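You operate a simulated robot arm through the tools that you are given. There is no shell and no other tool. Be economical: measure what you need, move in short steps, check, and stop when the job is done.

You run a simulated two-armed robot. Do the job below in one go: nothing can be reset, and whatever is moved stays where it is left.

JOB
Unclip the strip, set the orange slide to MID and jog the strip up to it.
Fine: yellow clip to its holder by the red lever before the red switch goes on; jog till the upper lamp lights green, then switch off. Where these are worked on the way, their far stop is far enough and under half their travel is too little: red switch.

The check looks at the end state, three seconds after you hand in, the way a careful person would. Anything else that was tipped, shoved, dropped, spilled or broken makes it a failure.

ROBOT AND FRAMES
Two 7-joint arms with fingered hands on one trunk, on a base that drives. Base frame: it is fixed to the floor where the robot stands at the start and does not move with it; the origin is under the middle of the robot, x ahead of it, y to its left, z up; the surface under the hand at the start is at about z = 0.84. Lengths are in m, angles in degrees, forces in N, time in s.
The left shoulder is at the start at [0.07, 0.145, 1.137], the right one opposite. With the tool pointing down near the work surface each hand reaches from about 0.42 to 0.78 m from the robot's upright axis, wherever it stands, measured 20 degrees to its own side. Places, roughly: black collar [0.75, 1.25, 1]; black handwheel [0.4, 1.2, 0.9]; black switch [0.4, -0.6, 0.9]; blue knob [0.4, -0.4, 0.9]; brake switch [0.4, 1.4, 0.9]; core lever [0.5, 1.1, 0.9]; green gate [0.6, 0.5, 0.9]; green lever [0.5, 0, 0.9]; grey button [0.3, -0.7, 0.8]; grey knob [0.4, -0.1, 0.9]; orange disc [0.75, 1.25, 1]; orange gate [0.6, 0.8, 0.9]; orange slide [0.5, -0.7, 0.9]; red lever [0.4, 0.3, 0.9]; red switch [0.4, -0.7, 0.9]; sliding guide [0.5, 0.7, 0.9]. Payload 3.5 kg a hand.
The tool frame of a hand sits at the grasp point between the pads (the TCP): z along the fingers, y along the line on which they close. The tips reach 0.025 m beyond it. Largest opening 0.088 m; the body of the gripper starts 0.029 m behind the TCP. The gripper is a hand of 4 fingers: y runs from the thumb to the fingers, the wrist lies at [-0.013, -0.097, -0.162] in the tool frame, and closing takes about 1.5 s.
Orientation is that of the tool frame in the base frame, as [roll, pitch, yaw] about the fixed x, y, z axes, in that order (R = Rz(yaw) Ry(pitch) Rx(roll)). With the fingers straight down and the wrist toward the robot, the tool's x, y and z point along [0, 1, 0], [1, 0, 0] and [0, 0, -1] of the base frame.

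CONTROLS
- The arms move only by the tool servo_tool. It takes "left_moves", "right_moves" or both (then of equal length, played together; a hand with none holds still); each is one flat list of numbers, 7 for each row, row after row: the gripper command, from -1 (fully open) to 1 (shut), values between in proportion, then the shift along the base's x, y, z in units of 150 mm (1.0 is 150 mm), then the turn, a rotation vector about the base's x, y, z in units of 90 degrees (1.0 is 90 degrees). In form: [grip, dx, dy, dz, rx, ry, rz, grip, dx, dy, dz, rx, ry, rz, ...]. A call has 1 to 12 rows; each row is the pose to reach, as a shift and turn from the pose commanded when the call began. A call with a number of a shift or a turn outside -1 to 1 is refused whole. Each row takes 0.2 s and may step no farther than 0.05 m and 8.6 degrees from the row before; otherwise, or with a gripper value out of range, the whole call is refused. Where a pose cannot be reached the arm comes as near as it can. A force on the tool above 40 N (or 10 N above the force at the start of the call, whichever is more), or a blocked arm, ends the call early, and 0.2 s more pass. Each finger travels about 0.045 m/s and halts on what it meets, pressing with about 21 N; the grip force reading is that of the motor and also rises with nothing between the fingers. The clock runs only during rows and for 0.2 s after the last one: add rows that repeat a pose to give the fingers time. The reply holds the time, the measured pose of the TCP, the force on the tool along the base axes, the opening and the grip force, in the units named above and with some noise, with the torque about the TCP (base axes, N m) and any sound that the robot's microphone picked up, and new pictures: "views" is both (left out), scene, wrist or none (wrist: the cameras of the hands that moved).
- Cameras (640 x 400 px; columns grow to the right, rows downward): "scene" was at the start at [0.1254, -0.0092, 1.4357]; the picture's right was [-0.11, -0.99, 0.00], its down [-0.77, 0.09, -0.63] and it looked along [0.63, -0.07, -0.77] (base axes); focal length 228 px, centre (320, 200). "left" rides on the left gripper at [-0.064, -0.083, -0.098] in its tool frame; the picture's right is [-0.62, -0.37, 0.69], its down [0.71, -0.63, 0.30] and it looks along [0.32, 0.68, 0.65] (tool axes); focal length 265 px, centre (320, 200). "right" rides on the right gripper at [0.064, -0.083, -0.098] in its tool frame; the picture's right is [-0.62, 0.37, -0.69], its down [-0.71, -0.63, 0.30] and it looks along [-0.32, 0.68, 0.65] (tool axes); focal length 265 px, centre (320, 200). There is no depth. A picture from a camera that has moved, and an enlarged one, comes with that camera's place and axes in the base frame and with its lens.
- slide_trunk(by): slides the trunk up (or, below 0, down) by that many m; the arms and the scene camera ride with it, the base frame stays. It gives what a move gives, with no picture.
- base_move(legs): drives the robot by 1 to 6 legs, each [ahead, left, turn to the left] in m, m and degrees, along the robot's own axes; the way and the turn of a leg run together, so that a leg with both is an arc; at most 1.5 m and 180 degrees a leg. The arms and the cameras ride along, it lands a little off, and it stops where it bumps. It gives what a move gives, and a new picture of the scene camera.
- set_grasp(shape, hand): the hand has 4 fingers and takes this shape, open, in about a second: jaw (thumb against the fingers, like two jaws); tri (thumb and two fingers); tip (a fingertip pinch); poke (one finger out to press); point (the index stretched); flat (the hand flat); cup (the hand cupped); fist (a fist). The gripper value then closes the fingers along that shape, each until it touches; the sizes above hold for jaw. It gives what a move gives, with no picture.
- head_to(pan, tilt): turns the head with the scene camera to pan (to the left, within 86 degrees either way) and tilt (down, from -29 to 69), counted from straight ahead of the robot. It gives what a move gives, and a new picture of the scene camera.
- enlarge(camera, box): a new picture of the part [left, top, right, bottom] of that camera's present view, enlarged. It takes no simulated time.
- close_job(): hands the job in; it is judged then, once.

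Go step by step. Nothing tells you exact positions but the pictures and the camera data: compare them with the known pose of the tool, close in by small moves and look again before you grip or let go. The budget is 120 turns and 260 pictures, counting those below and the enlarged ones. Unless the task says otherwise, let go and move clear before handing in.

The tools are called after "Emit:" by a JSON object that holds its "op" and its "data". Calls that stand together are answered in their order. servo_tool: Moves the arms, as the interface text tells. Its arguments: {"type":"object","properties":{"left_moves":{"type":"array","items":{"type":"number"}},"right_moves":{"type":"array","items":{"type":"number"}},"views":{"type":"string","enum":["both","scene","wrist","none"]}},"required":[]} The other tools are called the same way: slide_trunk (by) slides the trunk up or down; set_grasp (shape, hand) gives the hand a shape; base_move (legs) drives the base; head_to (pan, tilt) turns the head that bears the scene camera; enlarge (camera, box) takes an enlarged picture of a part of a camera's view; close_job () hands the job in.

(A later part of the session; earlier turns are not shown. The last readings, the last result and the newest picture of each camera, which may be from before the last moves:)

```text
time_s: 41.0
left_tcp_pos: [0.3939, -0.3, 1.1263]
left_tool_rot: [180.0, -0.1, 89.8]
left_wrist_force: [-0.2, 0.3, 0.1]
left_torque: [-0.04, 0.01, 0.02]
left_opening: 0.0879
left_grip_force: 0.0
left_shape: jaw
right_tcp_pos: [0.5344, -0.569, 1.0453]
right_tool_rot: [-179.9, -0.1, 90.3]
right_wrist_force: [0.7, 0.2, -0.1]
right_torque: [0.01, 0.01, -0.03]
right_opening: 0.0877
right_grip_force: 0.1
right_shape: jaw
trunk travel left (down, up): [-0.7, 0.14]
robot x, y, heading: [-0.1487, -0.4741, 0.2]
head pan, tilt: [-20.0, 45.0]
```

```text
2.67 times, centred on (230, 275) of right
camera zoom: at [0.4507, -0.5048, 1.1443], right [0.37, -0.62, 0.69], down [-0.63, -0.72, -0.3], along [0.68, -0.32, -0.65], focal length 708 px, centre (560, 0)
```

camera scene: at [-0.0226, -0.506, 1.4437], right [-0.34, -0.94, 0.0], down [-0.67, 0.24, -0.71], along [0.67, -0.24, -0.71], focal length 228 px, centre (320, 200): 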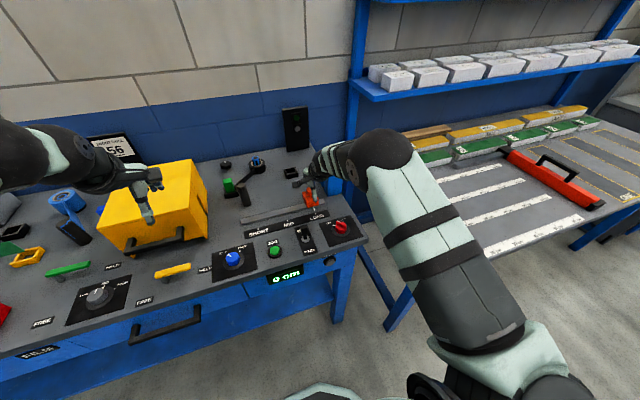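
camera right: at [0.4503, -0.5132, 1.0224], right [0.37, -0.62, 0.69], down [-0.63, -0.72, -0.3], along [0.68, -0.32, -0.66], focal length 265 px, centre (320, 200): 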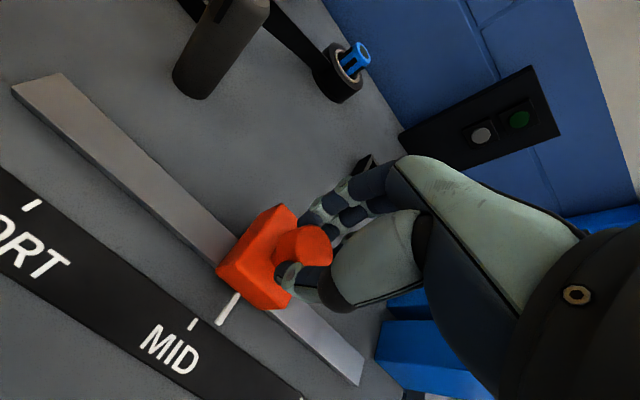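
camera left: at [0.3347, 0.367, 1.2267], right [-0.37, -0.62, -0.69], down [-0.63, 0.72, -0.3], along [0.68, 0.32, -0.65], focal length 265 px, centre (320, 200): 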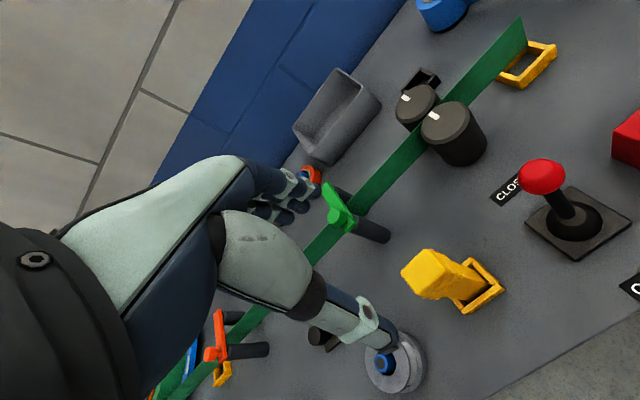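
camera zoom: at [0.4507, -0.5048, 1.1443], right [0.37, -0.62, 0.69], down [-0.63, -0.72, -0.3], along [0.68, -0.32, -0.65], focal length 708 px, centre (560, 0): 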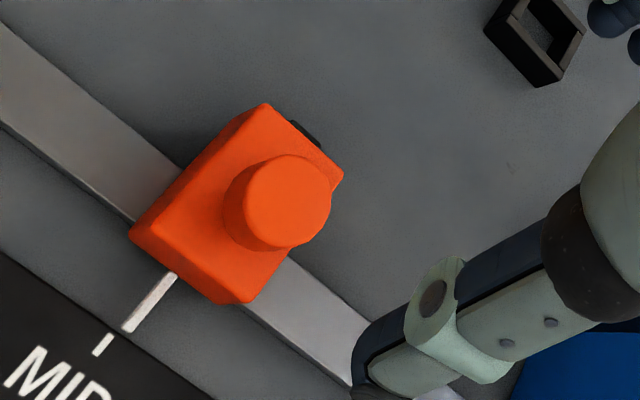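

The slide reads MID. Now the red switch at about (0.385,−0.727); moving the right hand over it with the closing line turned along its handle (+32°).

Emit:
{"op": "servo_tool", "data": {"right_moves": [-1, -0.2, -0.2, 0, 0, 0, 0.09, -1, -0.4, -0.4, 0, 0, 0, 0.18, -1, -0.6, -0.6, 0, 0, 0, 0.27, -1, -0.8, -0.8, 0, 0, 0, 0.355, -1, -0.99, -1, 0, 0, 0, 0.355, -1, -0.99, -1, 0, 0, 0, 0.355]}}

Emit:
{"op": "enlarge", "data": {"camera": "right", "box": [160, 160, 360, 360]}}

Emit:
{"op": "enlarge", "data": {"camera": "scene", "box": [290, 190, 370, 250]}}

```text
time_s: 42.4
left_tcp_pos: [0.3954, -0.2993, 1.127]
left_tool_rot: [-180.0, 0.0, 89.8]
left_wrist_force: [0.8, -0.8, 0.2]
left_torque: [-0.01, 0.0, 0.01]
left_opening: 0.0876
left_grip_force: 0.0
left_shape: jaw
right_tcp_pos: [0.386, -0.7161, 1.0448]
right_tool_rot: [-179.9, 0.0, 122.3]
right_wrist_force: [1.0, 0.3, -0.6]
right_torque: [0.0, -0.02, -0.05]
right_opening: 0.0878
right_grip_force: 0.1
right_shape: jaw
trunk travel left (down, up): [-0.7, 0.14]
robot x, y, heading: [-0.1495, -0.4805, 0.4]
head pan, tilt: [-20.0, 45.0]
camera scene: at [-0.0209, -0.5055, 1.4435], right [-0.34, -0.94, 0.0], down [-0.67, 0.24, -0.71], along [0.67, -0.24, -0.71], focal length 228 px, centre (320, 200)
camera right: at [0.2817, -0.7056, 1.1438], right [0.64, -0.33, 0.69], down [-0.15, -0.94, -0.3], along [0.75, 0.09, -0.65], focal length 265 px, centre (320, 200)
```

scene: 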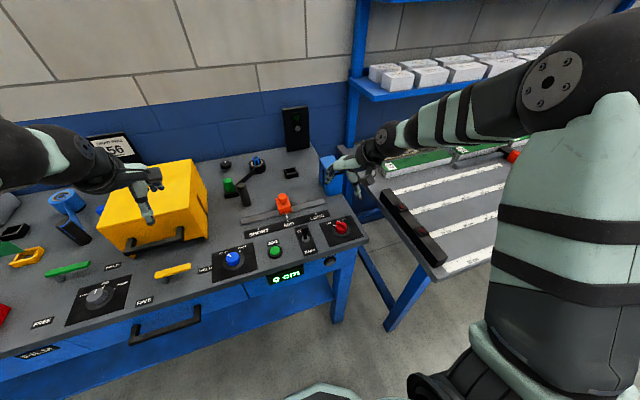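
right: 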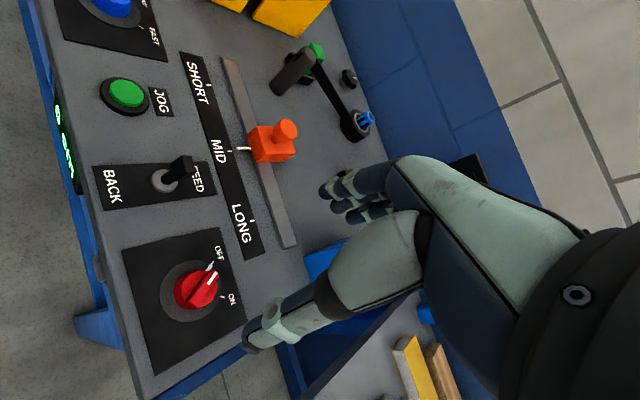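

```text
2.00 times, centred on (260, 260) of right
camera zoom: at [0.2817, -0.7056, 1.1438], right [0.64, -0.33, 0.69], down [-0.15, -0.94, -0.3], along [0.75, 0.09, -0.65], focal length 531 px, centre (440, 80)
```

zoom: 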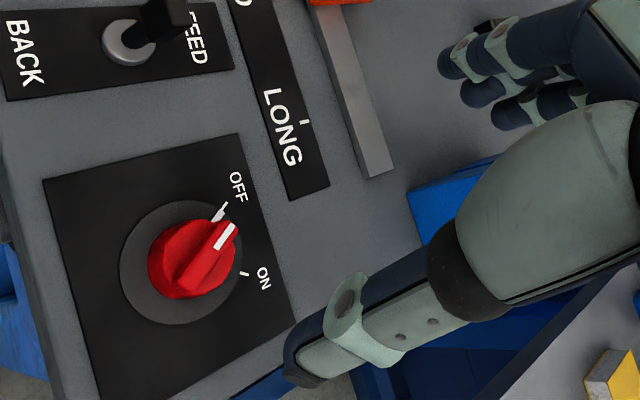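

```text
6.67 times, centred on (330, 220) of scene
camera zoom: at [-0.0209, -0.5055, 1.4435], right [-0.34, -0.94, 0.0], down [-0.67, 0.24, -0.71], along [0.67, -0.24, -0.71], focal length 1522 px, centre (253, 67)
```

zoom: 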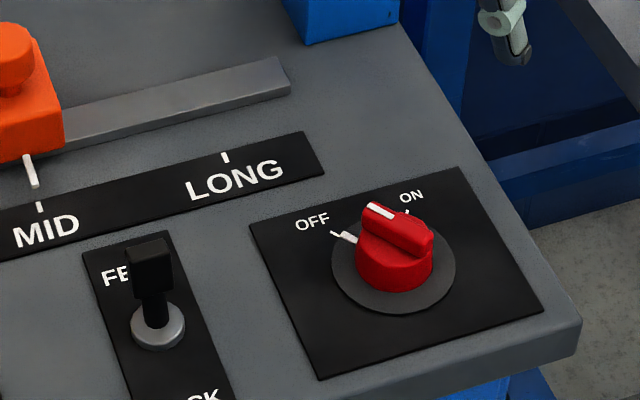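

Knob centre ≈(0.387, −0.7247), handle top ≈0.88. Descending around it.

Emit:
{"op": "servo_tool", "data": {"right_moves": [-1, 0.007, -0.057, -0.2, 0, 0, 0, -1, 0.007, -0.057, -0.5, 0, 0, 0, -1, 0.007, -0.057, -0.8, 0, 0, 0, -1, 0.007, -0.057, -0.95, 0, 0, 0, -1, 0.007, -0.057, -0.95, 0, 0, 0]}}

Emit:
{"op": "enlarge", "data": {"camera": "right", "box": [200, 160, 400, 360]}}

Emit:
{"op": "enlarge", "data": {"camera": "scene", "box": [290, 190, 370, 250]}}

```text
time_s: 43.5
left_tcp_pos: [0.3928, -0.2992, 1.1274]
left_tool_rot: [-180.0, 0.0, 89.9]
left_wrist_force: [-0.5, -0.1, -1.2]
left_torque: [0.0, -0.02, 0.03]
left_opening: 0.0876
left_grip_force: 0.0
left_shape: jaw
right_tcp_pos: [0.3894, -0.7263, 0.9015]
right_tool_rot: [180.0, 0.1, 122.2]
right_wrist_force: [0.0, -0.9, 0.6]
right_torque: [0.01, -0.02, -0.03]
right_opening: 0.0876
right_grip_force: 0.0
right_shape: jaw
trunk travel left (down, up): [-0.7, 0.14]
robot x, y, heading: [-0.1472, -0.4784, 0.3]
head pan, tilt: [-20.0, 45.0]
camera scene: at [-0.0219, -0.506, 1.4436], right [-0.34, -0.94, 0.0], down [-0.67, 0.24, -0.71], along [0.67, -0.24, -0.71], focal length 228 px, centre (320, 200)
camera right: at [0.2835, -0.716, 1.001], right [0.64, -0.33, 0.69], down [-0.15, -0.94, -0.3], along [0.75, 0.09, -0.65], focal length 265 px, centre (320, 200)
```

scene: 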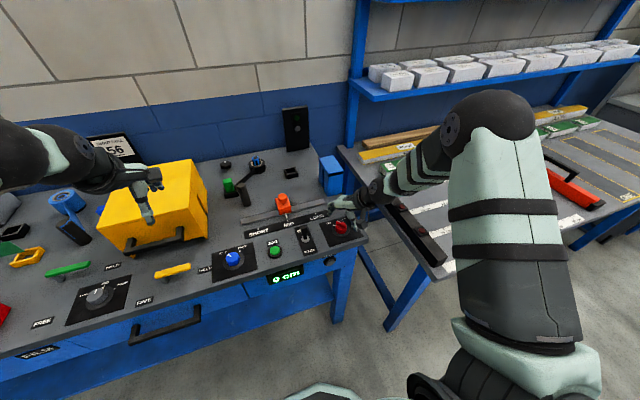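
right: 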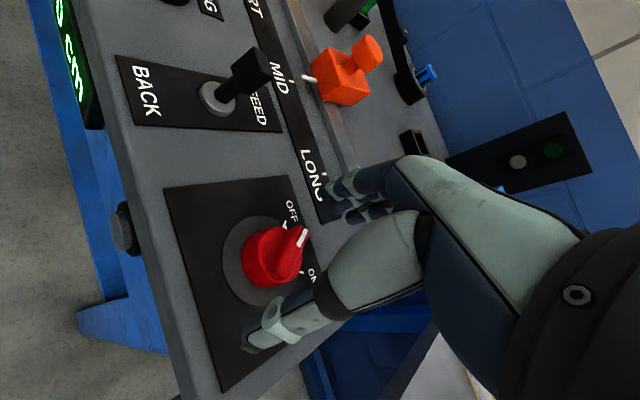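

```text
2.00 times, centred on (300, 260) of right
camera zoom: at [0.2835, -0.716, 1.001], right [0.64, -0.33, 0.69], down [-0.15, -0.94, -0.3], along [0.75, 0.09, -0.65], focal length 531 px, centre (360, 80)
```

zoom: 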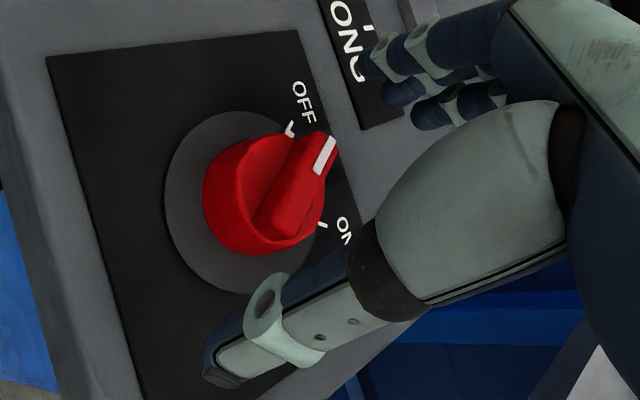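

```text
6.67 times, centred on (330, 220) of scene
camera zoom: at [-0.0219, -0.506, 1.4436], right [-0.34, -0.94, 0.0], down [-0.67, 0.24, -0.71], along [0.67, -0.24, -0.71], focal length 1522 px, centre (253, 67)
```

zoom: 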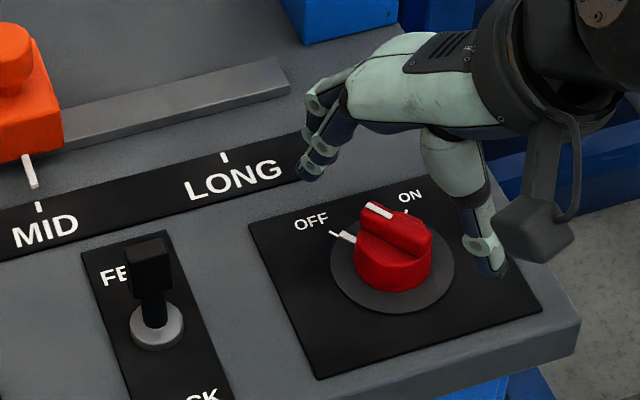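

Knob lies between thumb and fingers. Descending 15 mm and closing.

Emit:
{"op": "servo_tool", "data": {"right_moves": [-1, -0.015, 0.01, -0.1, 0, 0, 0, -0.6, -0.015, 0.01, -0.1, 0, 0, 0, -0.2, -0.015, 0.01, -0.1, 0, 0, 0, 0.2, -0.015, 0.01, -0.1, 0, 0, 0, 0.6, -0.015, 0.01, -0.1, 0, 0, 0, 1, -0.015, 0.01, -0.1, 0, 0, 0, 1, -0.015, 0.01, -0.1, 0, 0, 0, 1, -0.015, 0.01, -0.1, 0, 0, 0, 1, -0.015, 0.01, -0.1, 0, 0, 0], "views": "wrist"}}

Emit:
{"op": "enlarge", "data": {"camera": "scene", "box": [290, 190, 370, 250]}}

```text
time_s: 45.5
left_tcp_pos: [0.3926, -0.2995, 1.1262]
left_tool_rot: [180.0, 0.0, 89.8]
left_wrist_force: [-0.2, 0.1, -1.1]
left_torque: [0.0, 0.03, -0.02]
left_opening: 0.0875
left_grip_force: 0.0
left_shape: jaw
right_tcp_pos: [0.3848, -0.7232, 0.8879]
right_tool_rot: [-179.9, 0.0, 122.2]
right_wrist_force: [-2.9, 0.3, -1.8]
right_torque: [0.02, -0.01, 0.0]
right_opening: 0.0287
right_grip_force: 21.0
right_shape: jaw
trunk travel left (down, up): [-0.7, 0.14]
robot x, y, heading: [-0.1464, -0.4816, 0.3]
head pan, tilt: [-20.0, 45.0]
camera right: at [0.2804, -0.7146, 0.9865], right [0.64, -0.33, 0.69], down [-0.15, -0.94, -0.3], along [0.75, 0.09, -0.65], focal length 265 px, centre (320, 200)
```

right: 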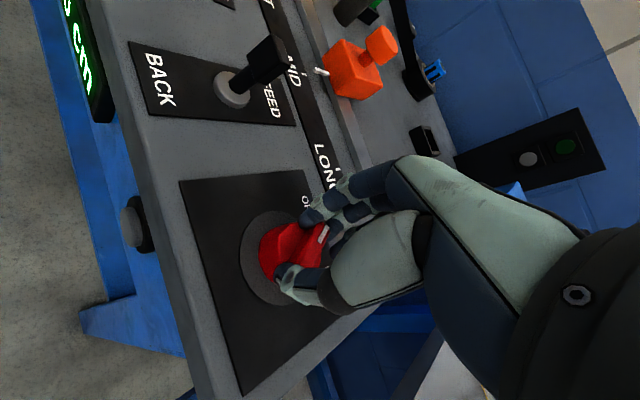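

```text
6.67 times, centred on (330, 220) of scene
camera zoom: at [-0.0224, -0.5065, 1.4436], right [-0.34, -0.94, 0.0], down [-0.67, 0.24, -0.71], along [0.67, -0.24, -0.71], focal length 1522 px, centre (253, 67)
```

zoom: 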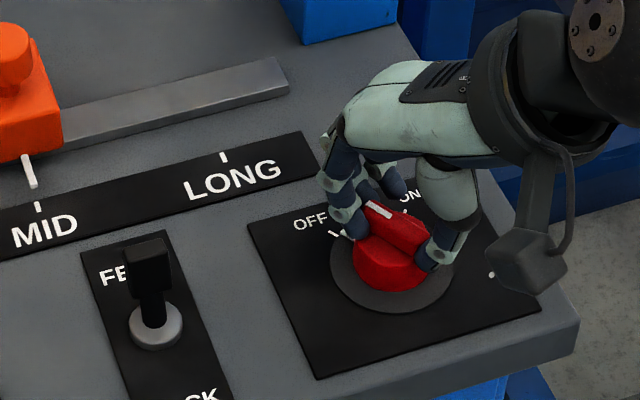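

Knob is gripped. Turning it clockwise toward ON.

Emit:
{"op": "servo_tool", "data": {"right_moves": [1, 0, 0, 0, 0, 0, -0.08, 1, 0, 0, 0, 0, 0, -0.16, 1, 0, 0, 0, 0, 0, -0.24, 1, 0, 0, 0, 0, 0, -0.32, 1, 0, 0, 0, 0, 0, -0.4, 1, 0, 0, 0, 0, 0, -0.48, 1, 0, 0, 0, 0, 0, -0.56, 1, 0, 0, 0, 0, 0, -0.64, 1, 0, 0, 0, 0, 0, -0.71, 1, 0, 0, 0, 0, 0, -0.71]}}

Emit:
{"op": "enlarge", "data": {"camera": "scene", "box": [290, 190, 370, 250]}}

Emit:
{"op": "enlarge", "data": {"camera": "scene", "box": [250, 90, 350, 170]}}

```text
time_s: 47.8
left_tcp_pos: [0.3935, -0.2981, 1.1261]
left_tool_rot: [-180.0, 0.0, 89.8]
left_wrist_force: [-0.4, 0.2, -0.1]
left_torque: [-0.02, 0.02, 0.0]
left_opening: 0.0879
left_grip_force: 0.1
left_shape: jaw
right_tcp_pos: [0.386, -0.7225, 0.8877]
right_tool_rot: [179.9, -0.1, 58.4]
right_wrist_force: [3.5, 6.8, 3.2]
right_torque: [0.1, -0.21, 0.11]
right_opening: 0.0285
right_grip_force: 20.7
right_shape: jaw
trunk travel left (down, up): [-0.7, 0.14]
robot x, y, heading: [-0.1463, -0.4769, 0.1]
head pan, tilt: [-20.0, 45.0]
camera scene: at [-0.0217, -0.5046, 1.4437], right [-0.34, -0.94, 0.0], down [-0.67, 0.24, -0.71], along [0.67, -0.24, -0.71], focal length 228 px, centre (320, 200)
camera right: at [0.3486, -0.6232, 0.9865], right [-0.01, -0.72, 0.69], down [-0.91, -0.28, -0.31], along [0.41, -0.63, -0.65], focal length 265 px, centre (320, 200)
```

scene: 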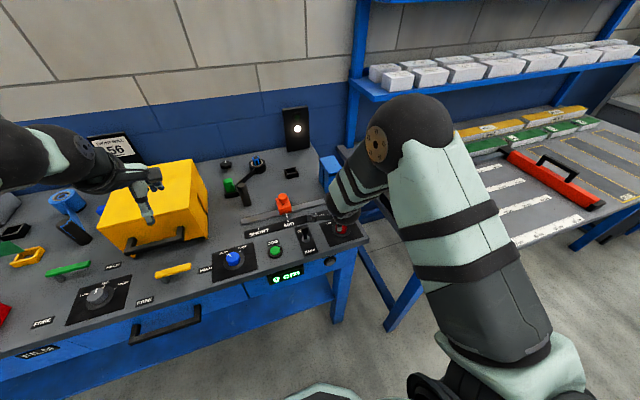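
right: 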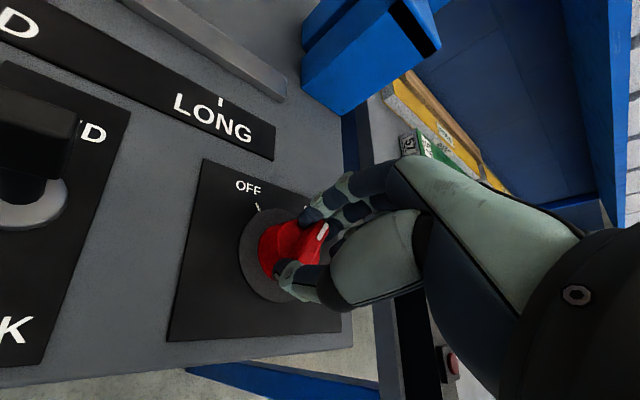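

```text
6.67 times, centred on (330, 220) of scene
camera zoom: at [-0.0217, -0.5046, 1.4437], right [-0.34, -0.94, 0.0], down [-0.67, 0.24, -0.71], along [0.67, -0.24, -0.71], focal length 1522 px, centre (253, 67)
```

zoom: 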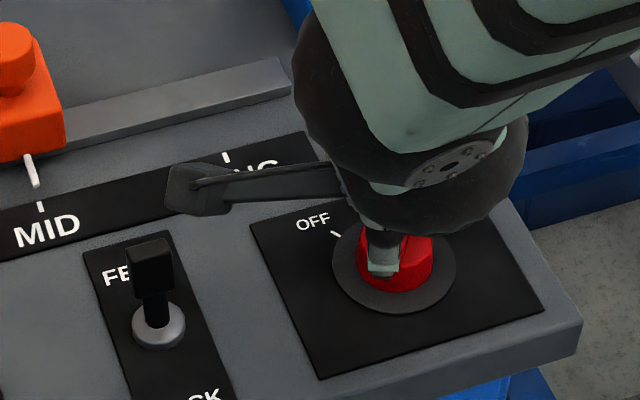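

```text
5.00 times, centred on (300, 130) of scene
camera zoom: at [-0.0217, -0.5046, 1.4437], right [-0.34, -0.94, 0.0], down [-0.67, 0.24, -0.71], along [0.67, -0.24, -0.71], focal length 1141 px, centre (420, 550)
```

zoom: 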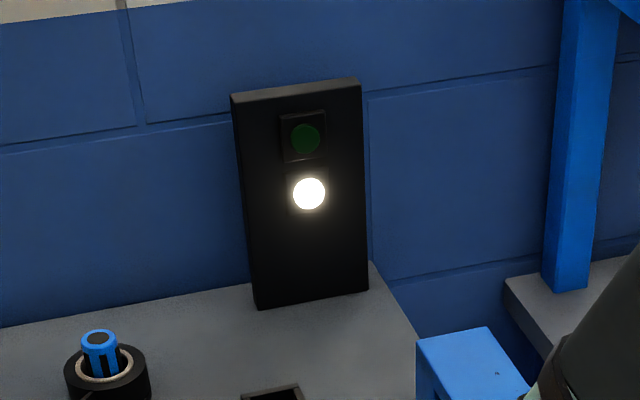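

Power lamp is on. The right hand keeps the switch; the left hand takes a poke shape for JOG.

Emit:
{"op": "set_grasp", "data": {"hand": "left", "shape": "poke"}}

Emit:
{"op": "servo_tool", "data": {"left_moves": [-1, -0.05, -0.3, 0, 0, 0, 0, -1, -0.1, -0.6, 0, 0, 0, 0, -1, -0.1, -0.9, 0, 0, 0, 0, -1, -0.1, -1, -0.2, 0, 0, 0, -1, -0.1, -1, -0.2, 0, 0, 0]}}

Emit:
{"op": "enlarge", "data": {"camera": "scene", "box": [200, 170, 340, 290]}}

```text
time_s: 48.6
left_tcp_pos: [0.3945, -0.2988, 1.125]
left_tool_rot: [179.9, 0.1, 89.8]
left_wrist_force: [-0.8, 0.0, 0.1]
left_torque: [0.03, 0.02, -0.02]
left_opening: 0.0002
left_grip_force: 0.0
left_shape: poke
right_tcp_pos: [0.3854, -0.7215, 0.8871]
right_tool_rot: [179.9, 0.0, 58.4]
right_wrist_force: [3.4, 8.2, 4.1]
right_torque: [0.1, -0.27, 0.17]
right_opening: 0.0285
right_grip_force: 21.0
right_shape: jaw
trunk travel left (down, up): [-0.7, 0.14]
robot x, y, heading: [-0.1463, -0.4793, 0.5]
head pan, tilt: [-20.0, 45.0]
```

```text
time_s: 49.9
left_tcp_pos: [0.3794, -0.4467, 1.0984]
left_tool_rot: [180.0, 0.1, 89.9]
left_wrist_force: [-0.4, 0.1, 0.2]
left_torque: [-0.01, -0.03, -0.01]
left_opening: 0.0
left_grip_force: 0.0
left_shape: poke
right_tcp_pos: [0.3853, -0.7216, 0.8871]
right_tool_rot: [179.8, 0.1, 58.4]
right_wrist_force: [4.8, 9.8, 6.5]
right_torque: [0.09, -0.34, 0.14]
right_opening: 0.0287
right_grip_force: 21.2
right_shape: jaw
trunk travel left (down, up): [-0.7, 0.14]
robot x, y, heading: [-0.1467, -0.4785, 0.4]
head pan, tilt: [-20.0, 45.0]
camera scene: at [-0.0217, -0.5038, 1.4436], right [-0.34, -0.94, 0.0], down [-0.67, 0.24, -0.71], along [0.67, -0.24, -0.71], focal length 228 px, centre (320, 200)
camera left: at [0.294, -0.5108, 1.1976], right [-0.37, -0.62, -0.69], down [-0.63, 0.72, -0.31], along [0.68, 0.32, -0.65], focal length 265 px, centre (320, 200)
```

scene: 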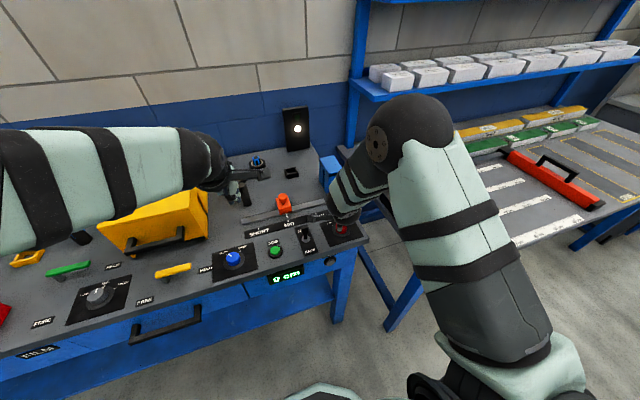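
left: 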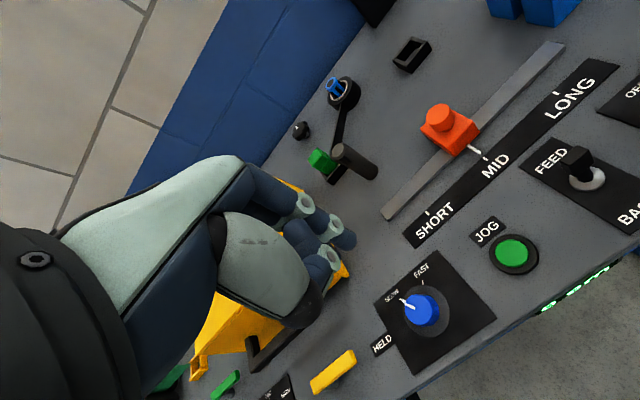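

```text
3.33 times, centred on (270, 230) of scene
camera zoom: at [-0.0217, -0.5038, 1.4436], right [-0.34, -0.94, 0.0], down [-0.67, 0.24, -0.71], along [0.67, -0.24, -0.71], focal length 761 px, centre (487, 100)
```

zoom: 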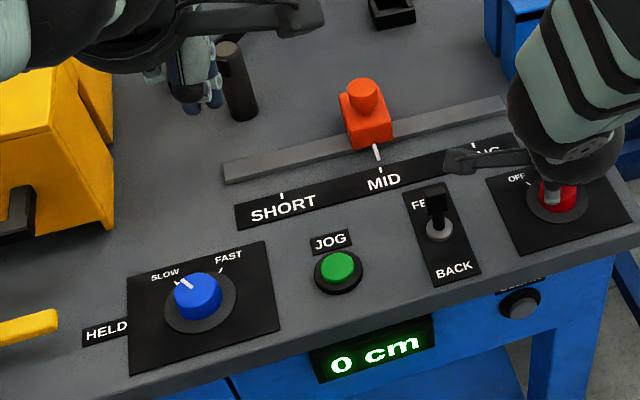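

JOG top is about (0.3765, −0.506, 0.86). Moving the left finger above it.

Emit:
{"op": "servo_tool", "data": {"left_moves": [-1, -0.03, -0.2, -0.1, 0, 0, 0, -1, -0.05, -0.375, -0.3, 0, 0, 0, -1, -0.05, -0.375, -0.6, 0, 0, 0, -1, -0.05, -0.375, -0.9, 0, 0, 0, -1, -0.05, -0.375, -1, 0, 0, 0, -1, -0.05, -0.375, -1, 0, 0, 0]}}

Emit:
{"op": "enlarge", "data": {"camera": "scene", "box": [200, 170, 340, 290]}}

Emit:
{"op": "enlarge", "data": {"camera": "left", "box": [260, 160, 460, 320]}}

```text
time_s: 51.2
left_tcp_pos: [0.3775, -0.498, 0.9588]
left_tool_rot: [179.8, 2.5, 91.4]
left_wrist_force: [0.5, 0.6, 0.5]
left_torque: [-0.01, 0.0, 0.01]
left_opening: 0.0001
left_grip_force: 0.1
left_shape: poke
right_tcp_pos: [0.3845, -0.7216, 0.887]
right_tool_rot: [179.9, 0.1, 58.5]
right_wrist_force: [2.9, 9.5, 6.4]
right_torque: [0.07, -0.28, 0.12]
right_opening: 0.0285
right_grip_force: 21.0
right_shape: jaw
trunk travel left (down, up): [-0.7, 0.14]
robot x, y, heading: [-0.1474, -0.4803, 0.1]
head pan, tilt: [-20.0, 45.0]
camera scene: at [-0.0219, -0.5038, 1.4437], right [-0.34, -0.94, 0.0], down [-0.67, 0.24, -0.71], along [0.67, -0.24, -0.71], focal length 228 px, centre (320, 200)
camera left: at [0.2935, -0.5615, 1.0597], right [-0.35, -0.66, -0.67], down [-0.65, 0.69, -0.34], along [0.68, 0.31, -0.66], focal length 265 px, centre (320, 200)
```

scene: 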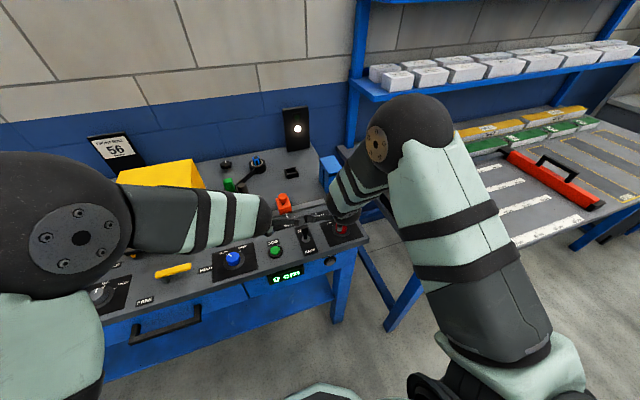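
left: 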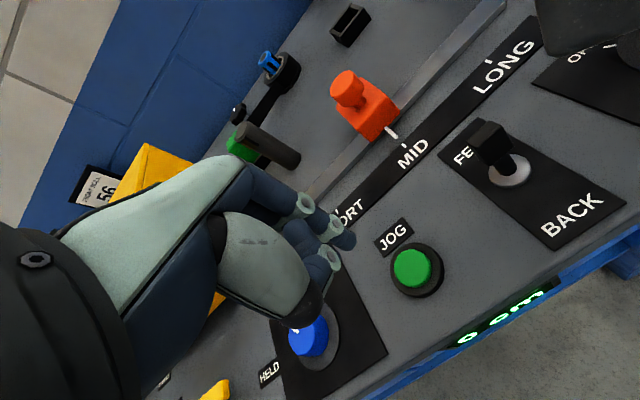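

```text
3.33 times, centred on (270, 230) of scene
camera zoom: at [-0.0219, -0.5038, 1.4437], right [-0.34, -0.94, 0.0], down [-0.67, 0.24, -0.71], along [0.67, -0.24, -0.71], focal length 761 px, centre (487, 100)
```

zoom: 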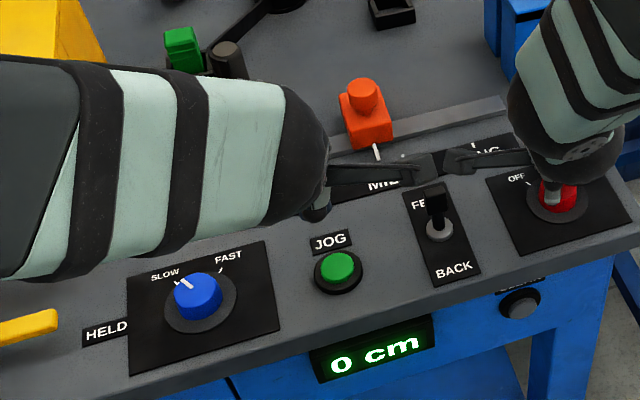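

```text
2.50 times, centred on (360, 240) of left
camera zoom: at [0.2935, -0.5615, 1.0597], right [-0.35, -0.66, -0.67], down [-0.65, 0.69, -0.34], along [0.68, 0.31, -0.66], focal length 664 px, centre (220, 100)
```

zoom: 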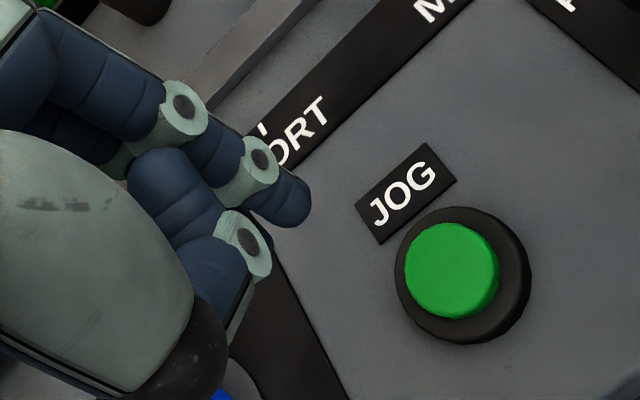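

The left hand's camera bracket is crowding the right one's. I'll retreat the left, and do JOG with the right hand instead.

Emit:
{"op": "servo_tool", "data": {"left_moves": [-1, 0, 0.05, 0.25, 0, 0, 0, -1, 0, 0.1, 0.5, 0, 0, 0, -1, 0, 0.3, 0.8, 0, 0, 0, -1, 0, 0.6, 1, 0, 0, 0, -1, 0, 0.9, 1, 0, 0, 0, -1, 0, 1, 1, 0, 0, 0], "views": "none"}}

Emit:
{"op": "servo_tool", "data": {"left_moves": [-1, 0, 0.3, 0.1, 0, 0, 0, -1, 0, 0.5, 0.2, 0, 0, 0, -1, 0, 0.5, 0.2, 0, 0, 0], "views": "none"}}

Emit:
{"op": "servo_tool", "data": {"right_moves": [0.5, 0, 0, 0, 0, 0, 0, 0, 0, 0, 0, 0, 0, 0, -0.5, 0, 0, 0, 0, 0, 0, -1, 0, 0, 0, 0, 0, 0, -1, 0, 0, 0, 0, 0, 0, -1, 0, 0, 0, 0, 0, 0, -1, 0, 0, 0, 0, 0, 0, -1, 0, 0, 0.2, 0, 0, 0, -1, 0, 0, 0.5, 0, 0, 0, -1, 0, 0, 0.8, 0, 0, 0, -1, 0, 0, 1, 0, 0, 0]}}

Emit:
{"op": "enlarge", "data": {"camera": "scene", "box": [220, 170, 370, 290]}}

```text
refused: row 3 steps farther than a row can; nothing moved
```

```text
time_s: 52.0
left_tcp_pos: [0.3714, -0.4297, 0.9738]
left_tool_rot: [-179.9, 0.0, 89.7]
left_wrist_force: [-0.6, 1.5, 0.5]
left_torque: [0.0, -0.01, 0.0]
left_opening: 0.0
left_grip_force: 0.0
left_shape: poke
right_tcp_pos: [0.3855, -0.722, 0.8878]
right_tool_rot: [180.0, 0.0, 58.4]
right_wrist_force: [2.3, 8.9, 4.0]
right_torque: [0.1, -0.25, 0.17]
right_opening: 0.0285
right_grip_force: 20.6
right_shape: jaw
trunk travel left (down, up): [-0.7, 0.14]
robot x, y, heading: [-0.1485, -0.4794, 0.3]
head pan, tilt: [-20.0, 45.0]
```

```text
time_s: 54.5
left_tcp_pos: [0.3704, -0.4312, 0.9735]
left_tool_rot: [-180.0, -0.1, 89.9]
left_wrist_force: [-0.2, -0.7, 0.7]
left_torque: [0.04, 0.0, 0.03]
left_opening: 0.0
left_grip_force: 0.0
left_shape: poke
right_tcp_pos: [0.3859, -0.726, 1.0365]
right_tool_rot: [-179.9, 0.0, 58.3]
right_wrist_force: [-0.9, 0.5, -0.2]
right_torque: [-0.01, 0.0, -0.03]
right_opening: 0.088
right_grip_force: 0.0
right_shape: jaw
trunk travel left (down, up): [-0.7, 0.14]
robot x, y, heading: [-0.1475, -0.4781, 0.3]
head pan, tilt: [-20.0, 45.0]
camera scene: at [-0.0227, -0.5061, 1.4437], right [-0.34, -0.94, 0.0], down [-0.67, 0.24, -0.71], along [0.67, -0.24, -0.71], focal length 228 px, centre (320, 200)
camera right: at [0.348, -0.6266, 1.1356], right [-0.01, -0.72, 0.69], down [-0.91, -0.28, -0.3], along [0.41, -0.63, -0.65], focal length 265 px, centre (320, 200)
```

scene: 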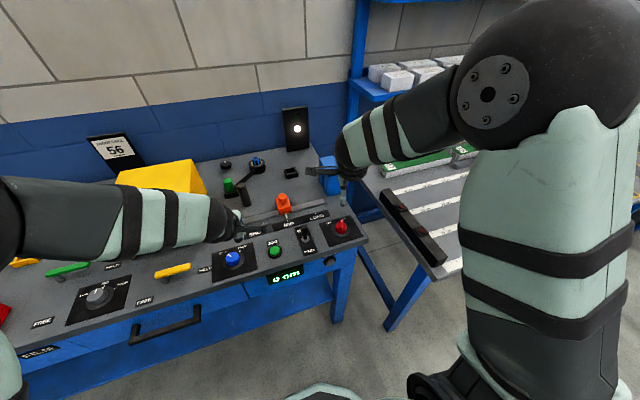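
right: 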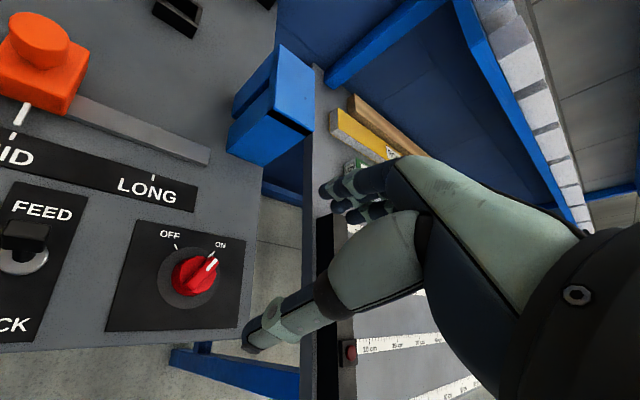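

```text
3.33 times, centred on (295, 230) of scene
camera zoom: at [-0.0227, -0.5061, 1.4437], right [-0.34, -0.94, 0.0], down [-0.67, 0.24, -0.71], along [0.67, -0.24, -0.71], focal length 761 px, centre (403, 100)
```

zoom: 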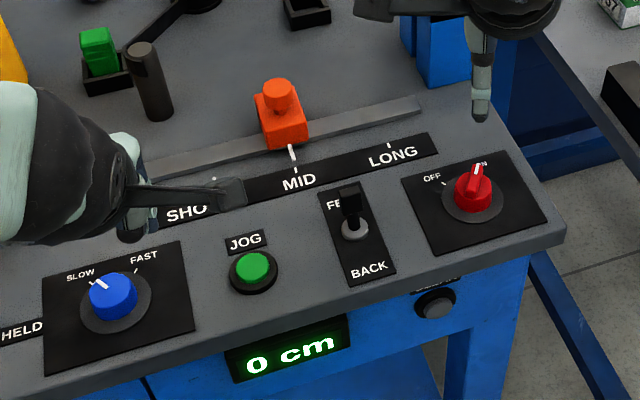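

The switch reads ON, slide MID, display 0 cm. With the right hand now raised, the left can reach JOG without crowding.

Emit:
{"op": "servo_tool", "data": {"left_moves": [-1, 0.005, -0.25, 0, 0, 0, 0, -1, 0.005, -0.485, 0, 0, 0, 0, -1, 0.005, -0.485, -0.25, 0, 0, 0, -1, 0.005, -0.485, -0.25, 0, 0, 0]}}

Emit:
{"op": "enlarge", "data": {"camera": "left", "box": [260, 160, 460, 320]}}

Emit:
{"op": "enlarge", "data": {"camera": "scene", "box": [220, 170, 370, 290]}}

```text
time_s: 55.5
left_tcp_pos: [0.3762, -0.4992, 0.9488]
left_tool_rot: [179.9, 1.9, 91.2]
left_wrist_force: [0.8, 0.4, -0.5]
left_torque: [0.02, -0.01, 0.0]
left_opening: 0.0
left_grip_force: 0.0
left_shape: poke
right_tcp_pos: [0.385, -0.7261, 1.0352]
right_tool_rot: [-180.0, -0.1, 58.3]
right_wrist_force: [0.4, -0.1, 0.3]
right_torque: [-0.01, 0.01, -0.03]
right_opening: 0.0878
right_grip_force: 0.1
right_shape: jaw
trunk travel left (down, up): [-0.7, 0.14]
robot x, y, heading: [-0.1477, -0.478, 0.5]
head pan, tilt: [-20.0, 45.0]
camera scene: at [-0.0221, -0.5072, 1.4436], right [-0.34, -0.94, 0.0], down [-0.67, 0.24, -0.71], along [0.67, -0.24, -0.71], focal length 228 px, centre (320, 200)
camera left: at [0.2923, -0.5627, 1.0499], right [-0.35, -0.65, -0.67], down [-0.64, 0.69, -0.33], along [0.68, 0.32, -0.66], focal length 265 px, centre (320, 200)
```

scene: 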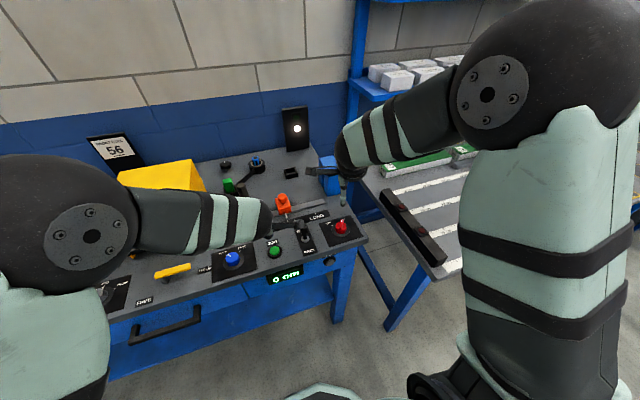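
left: 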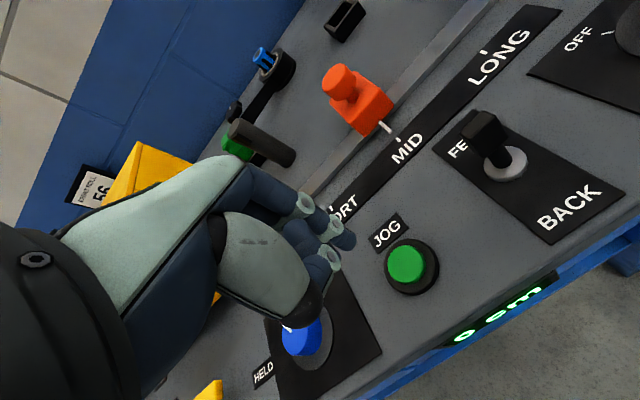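

```text
2.50 times, centred on (360, 240) of left
camera zoom: at [0.2923, -0.5627, 1.0499], right [-0.35, -0.65, -0.67], down [-0.64, 0.69, -0.33], along [0.68, 0.32, -0.66], focal length 664 px, centre (220, 100)
```

zoom: 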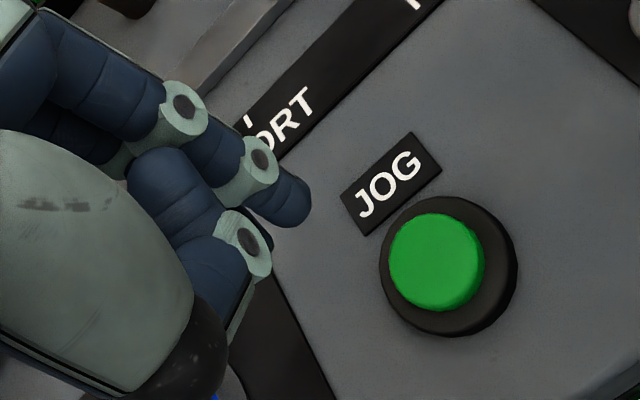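

```text
3.33 times, centred on (295, 230) of scene
camera zoom: at [-0.0221, -0.5072, 1.4436], right [-0.34, -0.94, 0.0], down [-0.67, 0.24, -0.71], along [0.67, -0.24, -0.71], focal length 761 px, centre (403, 100)
```

zoom: 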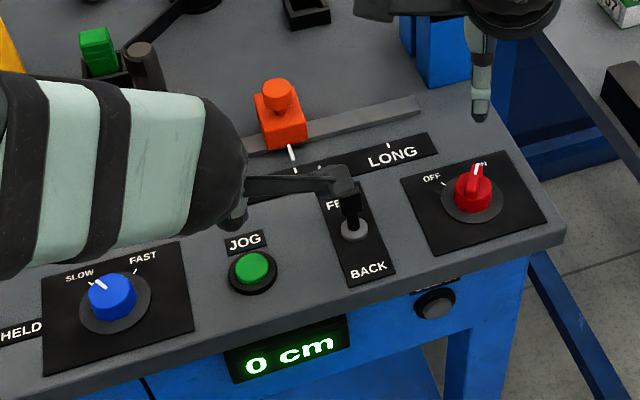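

The left arm is at its inner limit here. I'll tuck it up, shift the base left 0.12 m and use the right hand (poke) for JOG.

Emit:
{"op": "servo_tool", "data": {"left_moves": [-1, 0, 0.1, 0.25, 0, 0, 0, -1, 0, 0.25, 0.5, 0, 0, 0, -1, 0, 0.4, 0.75, 0, 0, 0, -1, 0, 0.6, 1, 0, 0, 0, -1, 0, 0.85, 1, 0, 0, 0, -1, 0, 1, 1, 0, 0, 0], "views": "none"}}

Emit:
{"op": "set_grasp", "data": {"hand": "right", "shape": "poke"}}

Emit:
{"op": "base_move", "data": {"legs": [[0, 0.12, -0.3]]}}

```text
time_s: 56.9
left_tcp_pos: [0.372, -0.3517, 1.0897]
left_tool_rot: [-179.9, 0.0, 89.9]
left_wrist_force: [-0.2, -0.6, 0.3]
left_torque: [0.0, -0.02, 0.04]
left_opening: 0.0
left_grip_force: 0.1
left_shape: poke
right_tcp_pos: [0.3859, -0.7238, 1.0364]
right_tool_rot: [-180.0, 0.0, 58.4]
right_wrist_force: [0.9, -0.5, 0.2]
right_torque: [0.02, 0.01, 0.02]
right_opening: 0.0874
right_grip_force: 0.1
right_shape: jaw
trunk travel left (down, up): [-0.7, 0.14]
robot x, y, heading: [-0.1472, -0.4762, 0.1]
head pan, tilt: [-20.0, 45.0]
```

```text
time_s: 57.8
left_tcp_pos: [0.3721, -0.3538, 1.0897]
left_tool_rot: [-180.0, 0.0, 89.7]
left_wrist_force: [0.9, -0.3, -0.1]
left_torque: [0.0, 0.03, 0.0]
left_opening: 0.0
left_grip_force: 0.1
left_shape: poke
right_tcp_pos: [0.386, -0.7243, 1.0364]
right_tool_rot: [179.9, 0.0, 58.3]
right_wrist_force: [0.1, 0.1, 0.4]
right_torque: [0.03, 0.01, 0.0]
right_opening: 0.0001
right_grip_force: 0.1
right_shape: poke
trunk travel left (down, up): [-0.7, 0.14]
robot x, y, heading: [-0.145, -0.4808, 0.3]
head pan, tilt: [-20.0, 45.0]
```

```text
time_s: 59.0
left_tcp_pos: [0.3717, -0.2395, 1.0898]
left_tool_rot: [179.9, -0.1, 89.3]
left_wrist_force: [0.4, 0.1, -0.2]
left_torque: [0.0, -0.01, 0.0]
left_opening: 0.0001
left_grip_force: 0.0
left_shape: poke
right_tcp_pos: [0.384, -0.6124, 1.0376]
right_tool_rot: [-179.9, -0.1, 57.9]
right_wrist_force: [0.2, 0.3, 1.2]
right_torque: [-0.04, 0.01, -0.04]
right_opening: 0.0
right_grip_force: 0.0
right_shape: poke
trunk travel left (down, up): [-0.7, 0.14]
robot x, y, heading: [-0.1484, -0.3594, 0.0]
head pan, tilt: [-20.0, 45.0]
camera scene: at [-0.0221, -0.3895, 1.4436], right [-0.34, -0.94, 0.0], down [-0.66, 0.24, -0.71], along [0.66, -0.24, -0.71], focal length 228 px, centre (320, 200)
```

scene: 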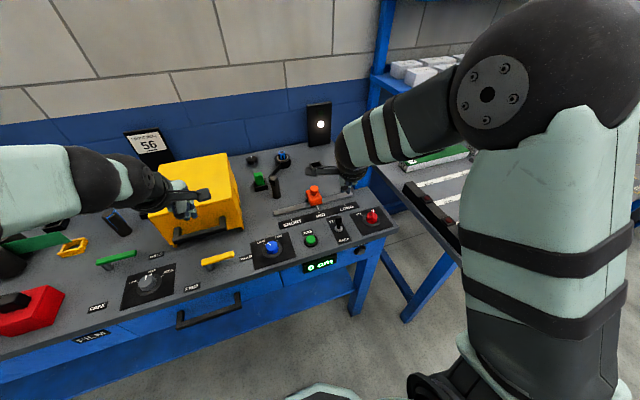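

Moving the right finger above JOG.

Emit:
{"op": "servo_tool", "data": {"right_moves": [-1, -0.02, 0.17, 0, 0, 0, 0.09, -1, -0.04, 0.35, 0, 0, 0, 0.18, -1, -0.08, 0.52, -0.1, 0, 0, 0.27, -1, -0.08, 0.69, -0.3, 0, 0, 0.357, -1, -0.08, 0.69, -0.55, 0, 0, 0.357, -1, -0.08, 0.69, -0.7, 0, 0, 0.357, -1, -0.08, 0.69, -0.7, 0, 0, 0.357]}}

Emit:
{"op": "enlarge", "data": {"camera": "right", "box": [180, 160, 380, 320]}}

Emit:
{"op": "enlarge", "data": {"camera": "scene", "box": [240, 170, 400, 290]}}

```text
time_s: 60.6
left_tcp_pos: [0.3731, -0.2383, 1.0893]
left_tool_rot: [179.9, 0.0, 89.3]
left_wrist_force: [-0.2, 0.3, 0.8]
left_torque: [0.0, 0.0, 0.02]
left_opening: 0.0
left_grip_force: 0.0
left_shape: poke
right_tcp_pos: [0.3711, -0.5086, 0.9307]
right_tool_rot: [180.0, 0.0, 90.0]
right_wrist_force: [-0.7, -0.6, 0.5]
right_torque: [0.01, 0.0, 0.02]
right_opening: 0.0
right_grip_force: 0.0
right_shape: poke
trunk travel left (down, up): [-0.7, 0.14]
robot x, y, heading: [-0.1438, -0.3611, -0.2]
head pan, tilt: [-20.0, 45.0]
camera scene: at [-0.0225, -0.3878, 1.4436], right [-0.34, -0.94, 0.0], down [-0.66, 0.24, -0.71], along [0.66, -0.24, -0.71], focal length 228 px, centre (320, 200)
camera right: at [0.2877, -0.445, 1.0303], right [0.37, -0.62, 0.69], down [-0.63, -0.71, -0.3], along [0.68, -0.32, -0.65], focal length 265 px, centre (320, 200)
```

scene: 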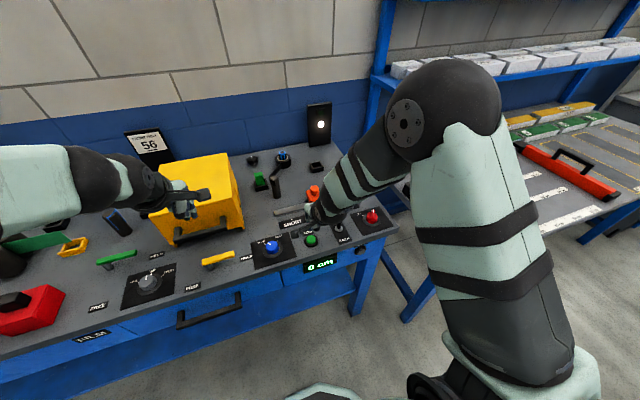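
right: 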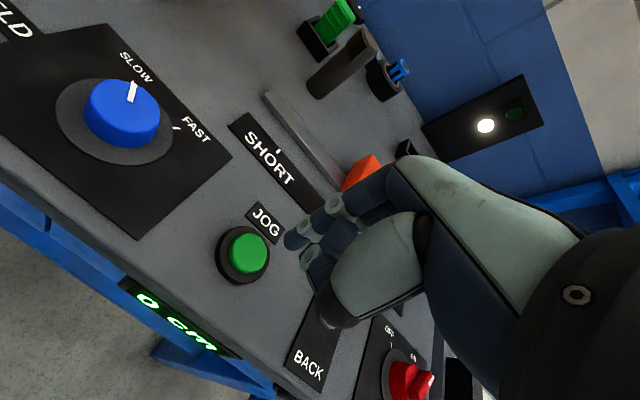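

```text
2.50 times, centred on (280, 240) of right
camera zoom: at [0.2877, -0.445, 1.0303], right [0.37, -0.62, 0.69], down [-0.63, -0.71, -0.3], along [0.68, -0.32, -0.65], focal length 664 px, centre (420, 100)
```

zoom: 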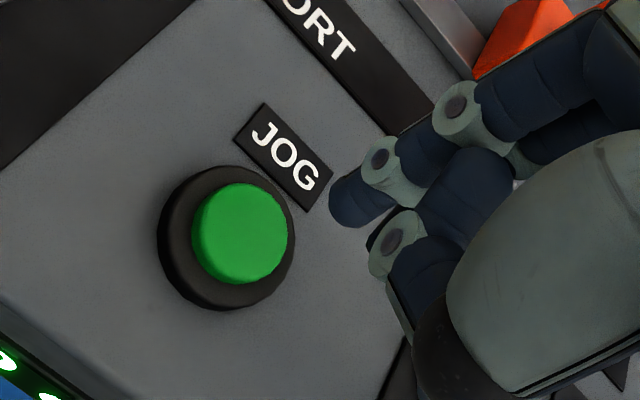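

```text
3.33 times, centred on (320, 230) of scene
camera zoom: at [-0.0225, -0.3878, 1.4436], right [-0.34, -0.94, 0.0], down [-0.66, 0.24, -0.71], along [0.66, -0.24, -0.71], focal length 761 px, centre (320, 100)
```

zoom: 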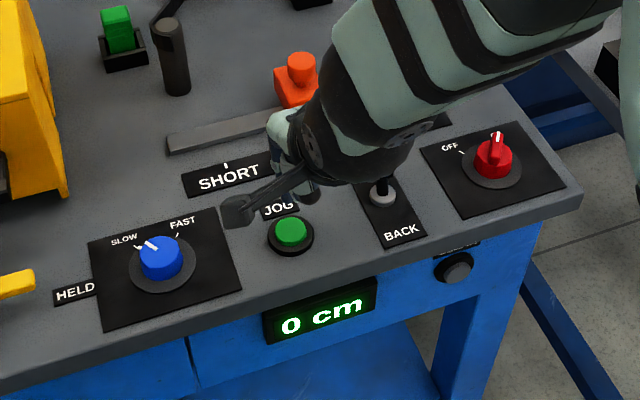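

Finger is over the JOG button. Pressing gently.

Emit:
{"op": "servo_tool", "data": {"right_moves": [-1, 0.01, 0, -0.2, 0, 0, 0, -1, 0.01, 0, -0.3, 0, 0, 0, -1, 0.01, 0, -0.34, 0, 0, 0, -1, 0.01, 0, -0.36, 0, 0, 0, -1, 0.01, 0, -0.36, 0, 0, 0]}}

Emit:
{"op": "enlarge", "data": {"camera": "scene", "box": [240, 170, 400, 290]}}

```text
time_s: 61.8
left_tcp_pos: [0.3716, -0.2389, 1.0901]
left_tool_rot: [-179.9, 0.0, 89.4]
left_wrist_force: [0.0, -0.2, -0.5]
left_torque: [0.02, 0.0, -0.04]
left_opening: 0.0
left_grip_force: 0.0
left_shape: poke
right_tcp_pos: [0.3731, -0.5075, 0.8786]
right_tool_rot: [-179.9, 0.0, 90.0]
right_wrist_force: [1.1, 0.0, 1.4]
right_torque: [-0.02, 0.0, -0.03]
right_opening: 0.0
right_grip_force: 0.1
right_shape: poke
trunk travel left (down, up): [-0.7, 0.14]
robot x, y, heading: [-0.1483, -0.3597, -0.1]
head pan, tilt: [-20.0, 45.0]
camera scene: at [-0.0226, -0.3877, 1.4437], right [-0.34, -0.94, 0.0], down [-0.66, 0.24, -0.71], along [0.66, -0.24, -0.71], focal length 228 px, centre (320, 200)
camera right: at [0.2901, -0.4424, 0.9764], right [0.37, -0.62, 0.69], down [-0.63, -0.71, -0.3], along [0.68, -0.32, -0.65], focal length 265 px, centre (320, 200)
```

scene: 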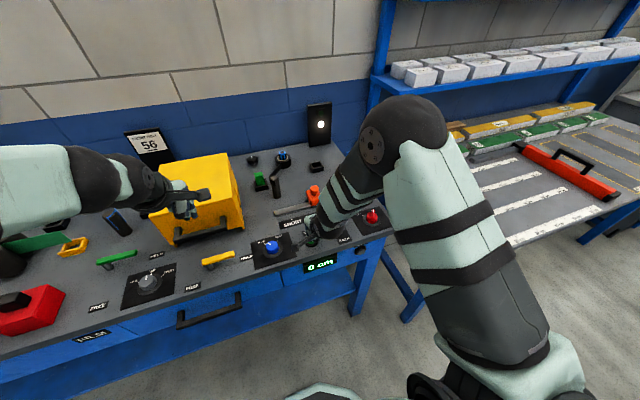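
right: 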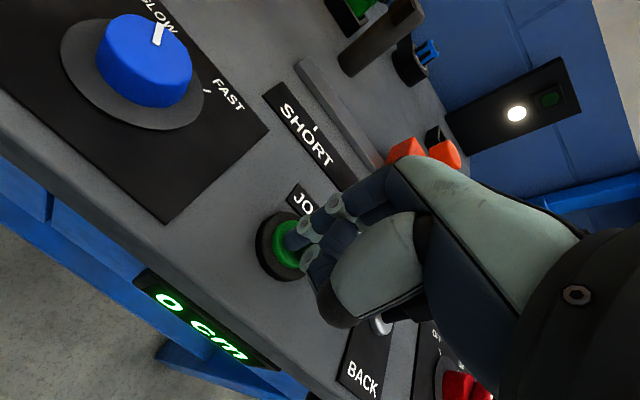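

```text
3.33 times, centred on (320, 230) of scene
camera zoom: at [-0.0226, -0.3877, 1.4437], right [-0.34, -0.94, 0.0], down [-0.66, 0.24, -0.71], along [0.66, -0.24, -0.71], focal length 761 px, centre (320, 100)
```

zoom: 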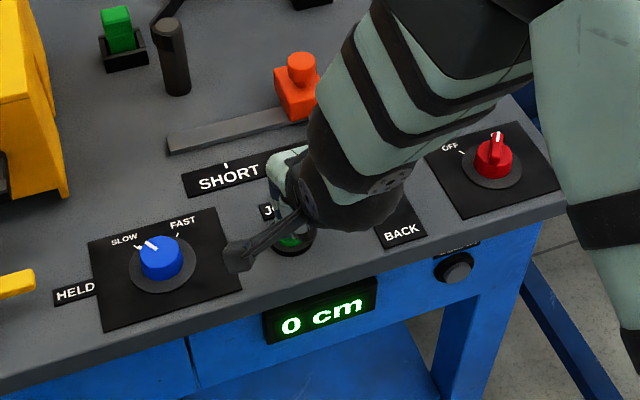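

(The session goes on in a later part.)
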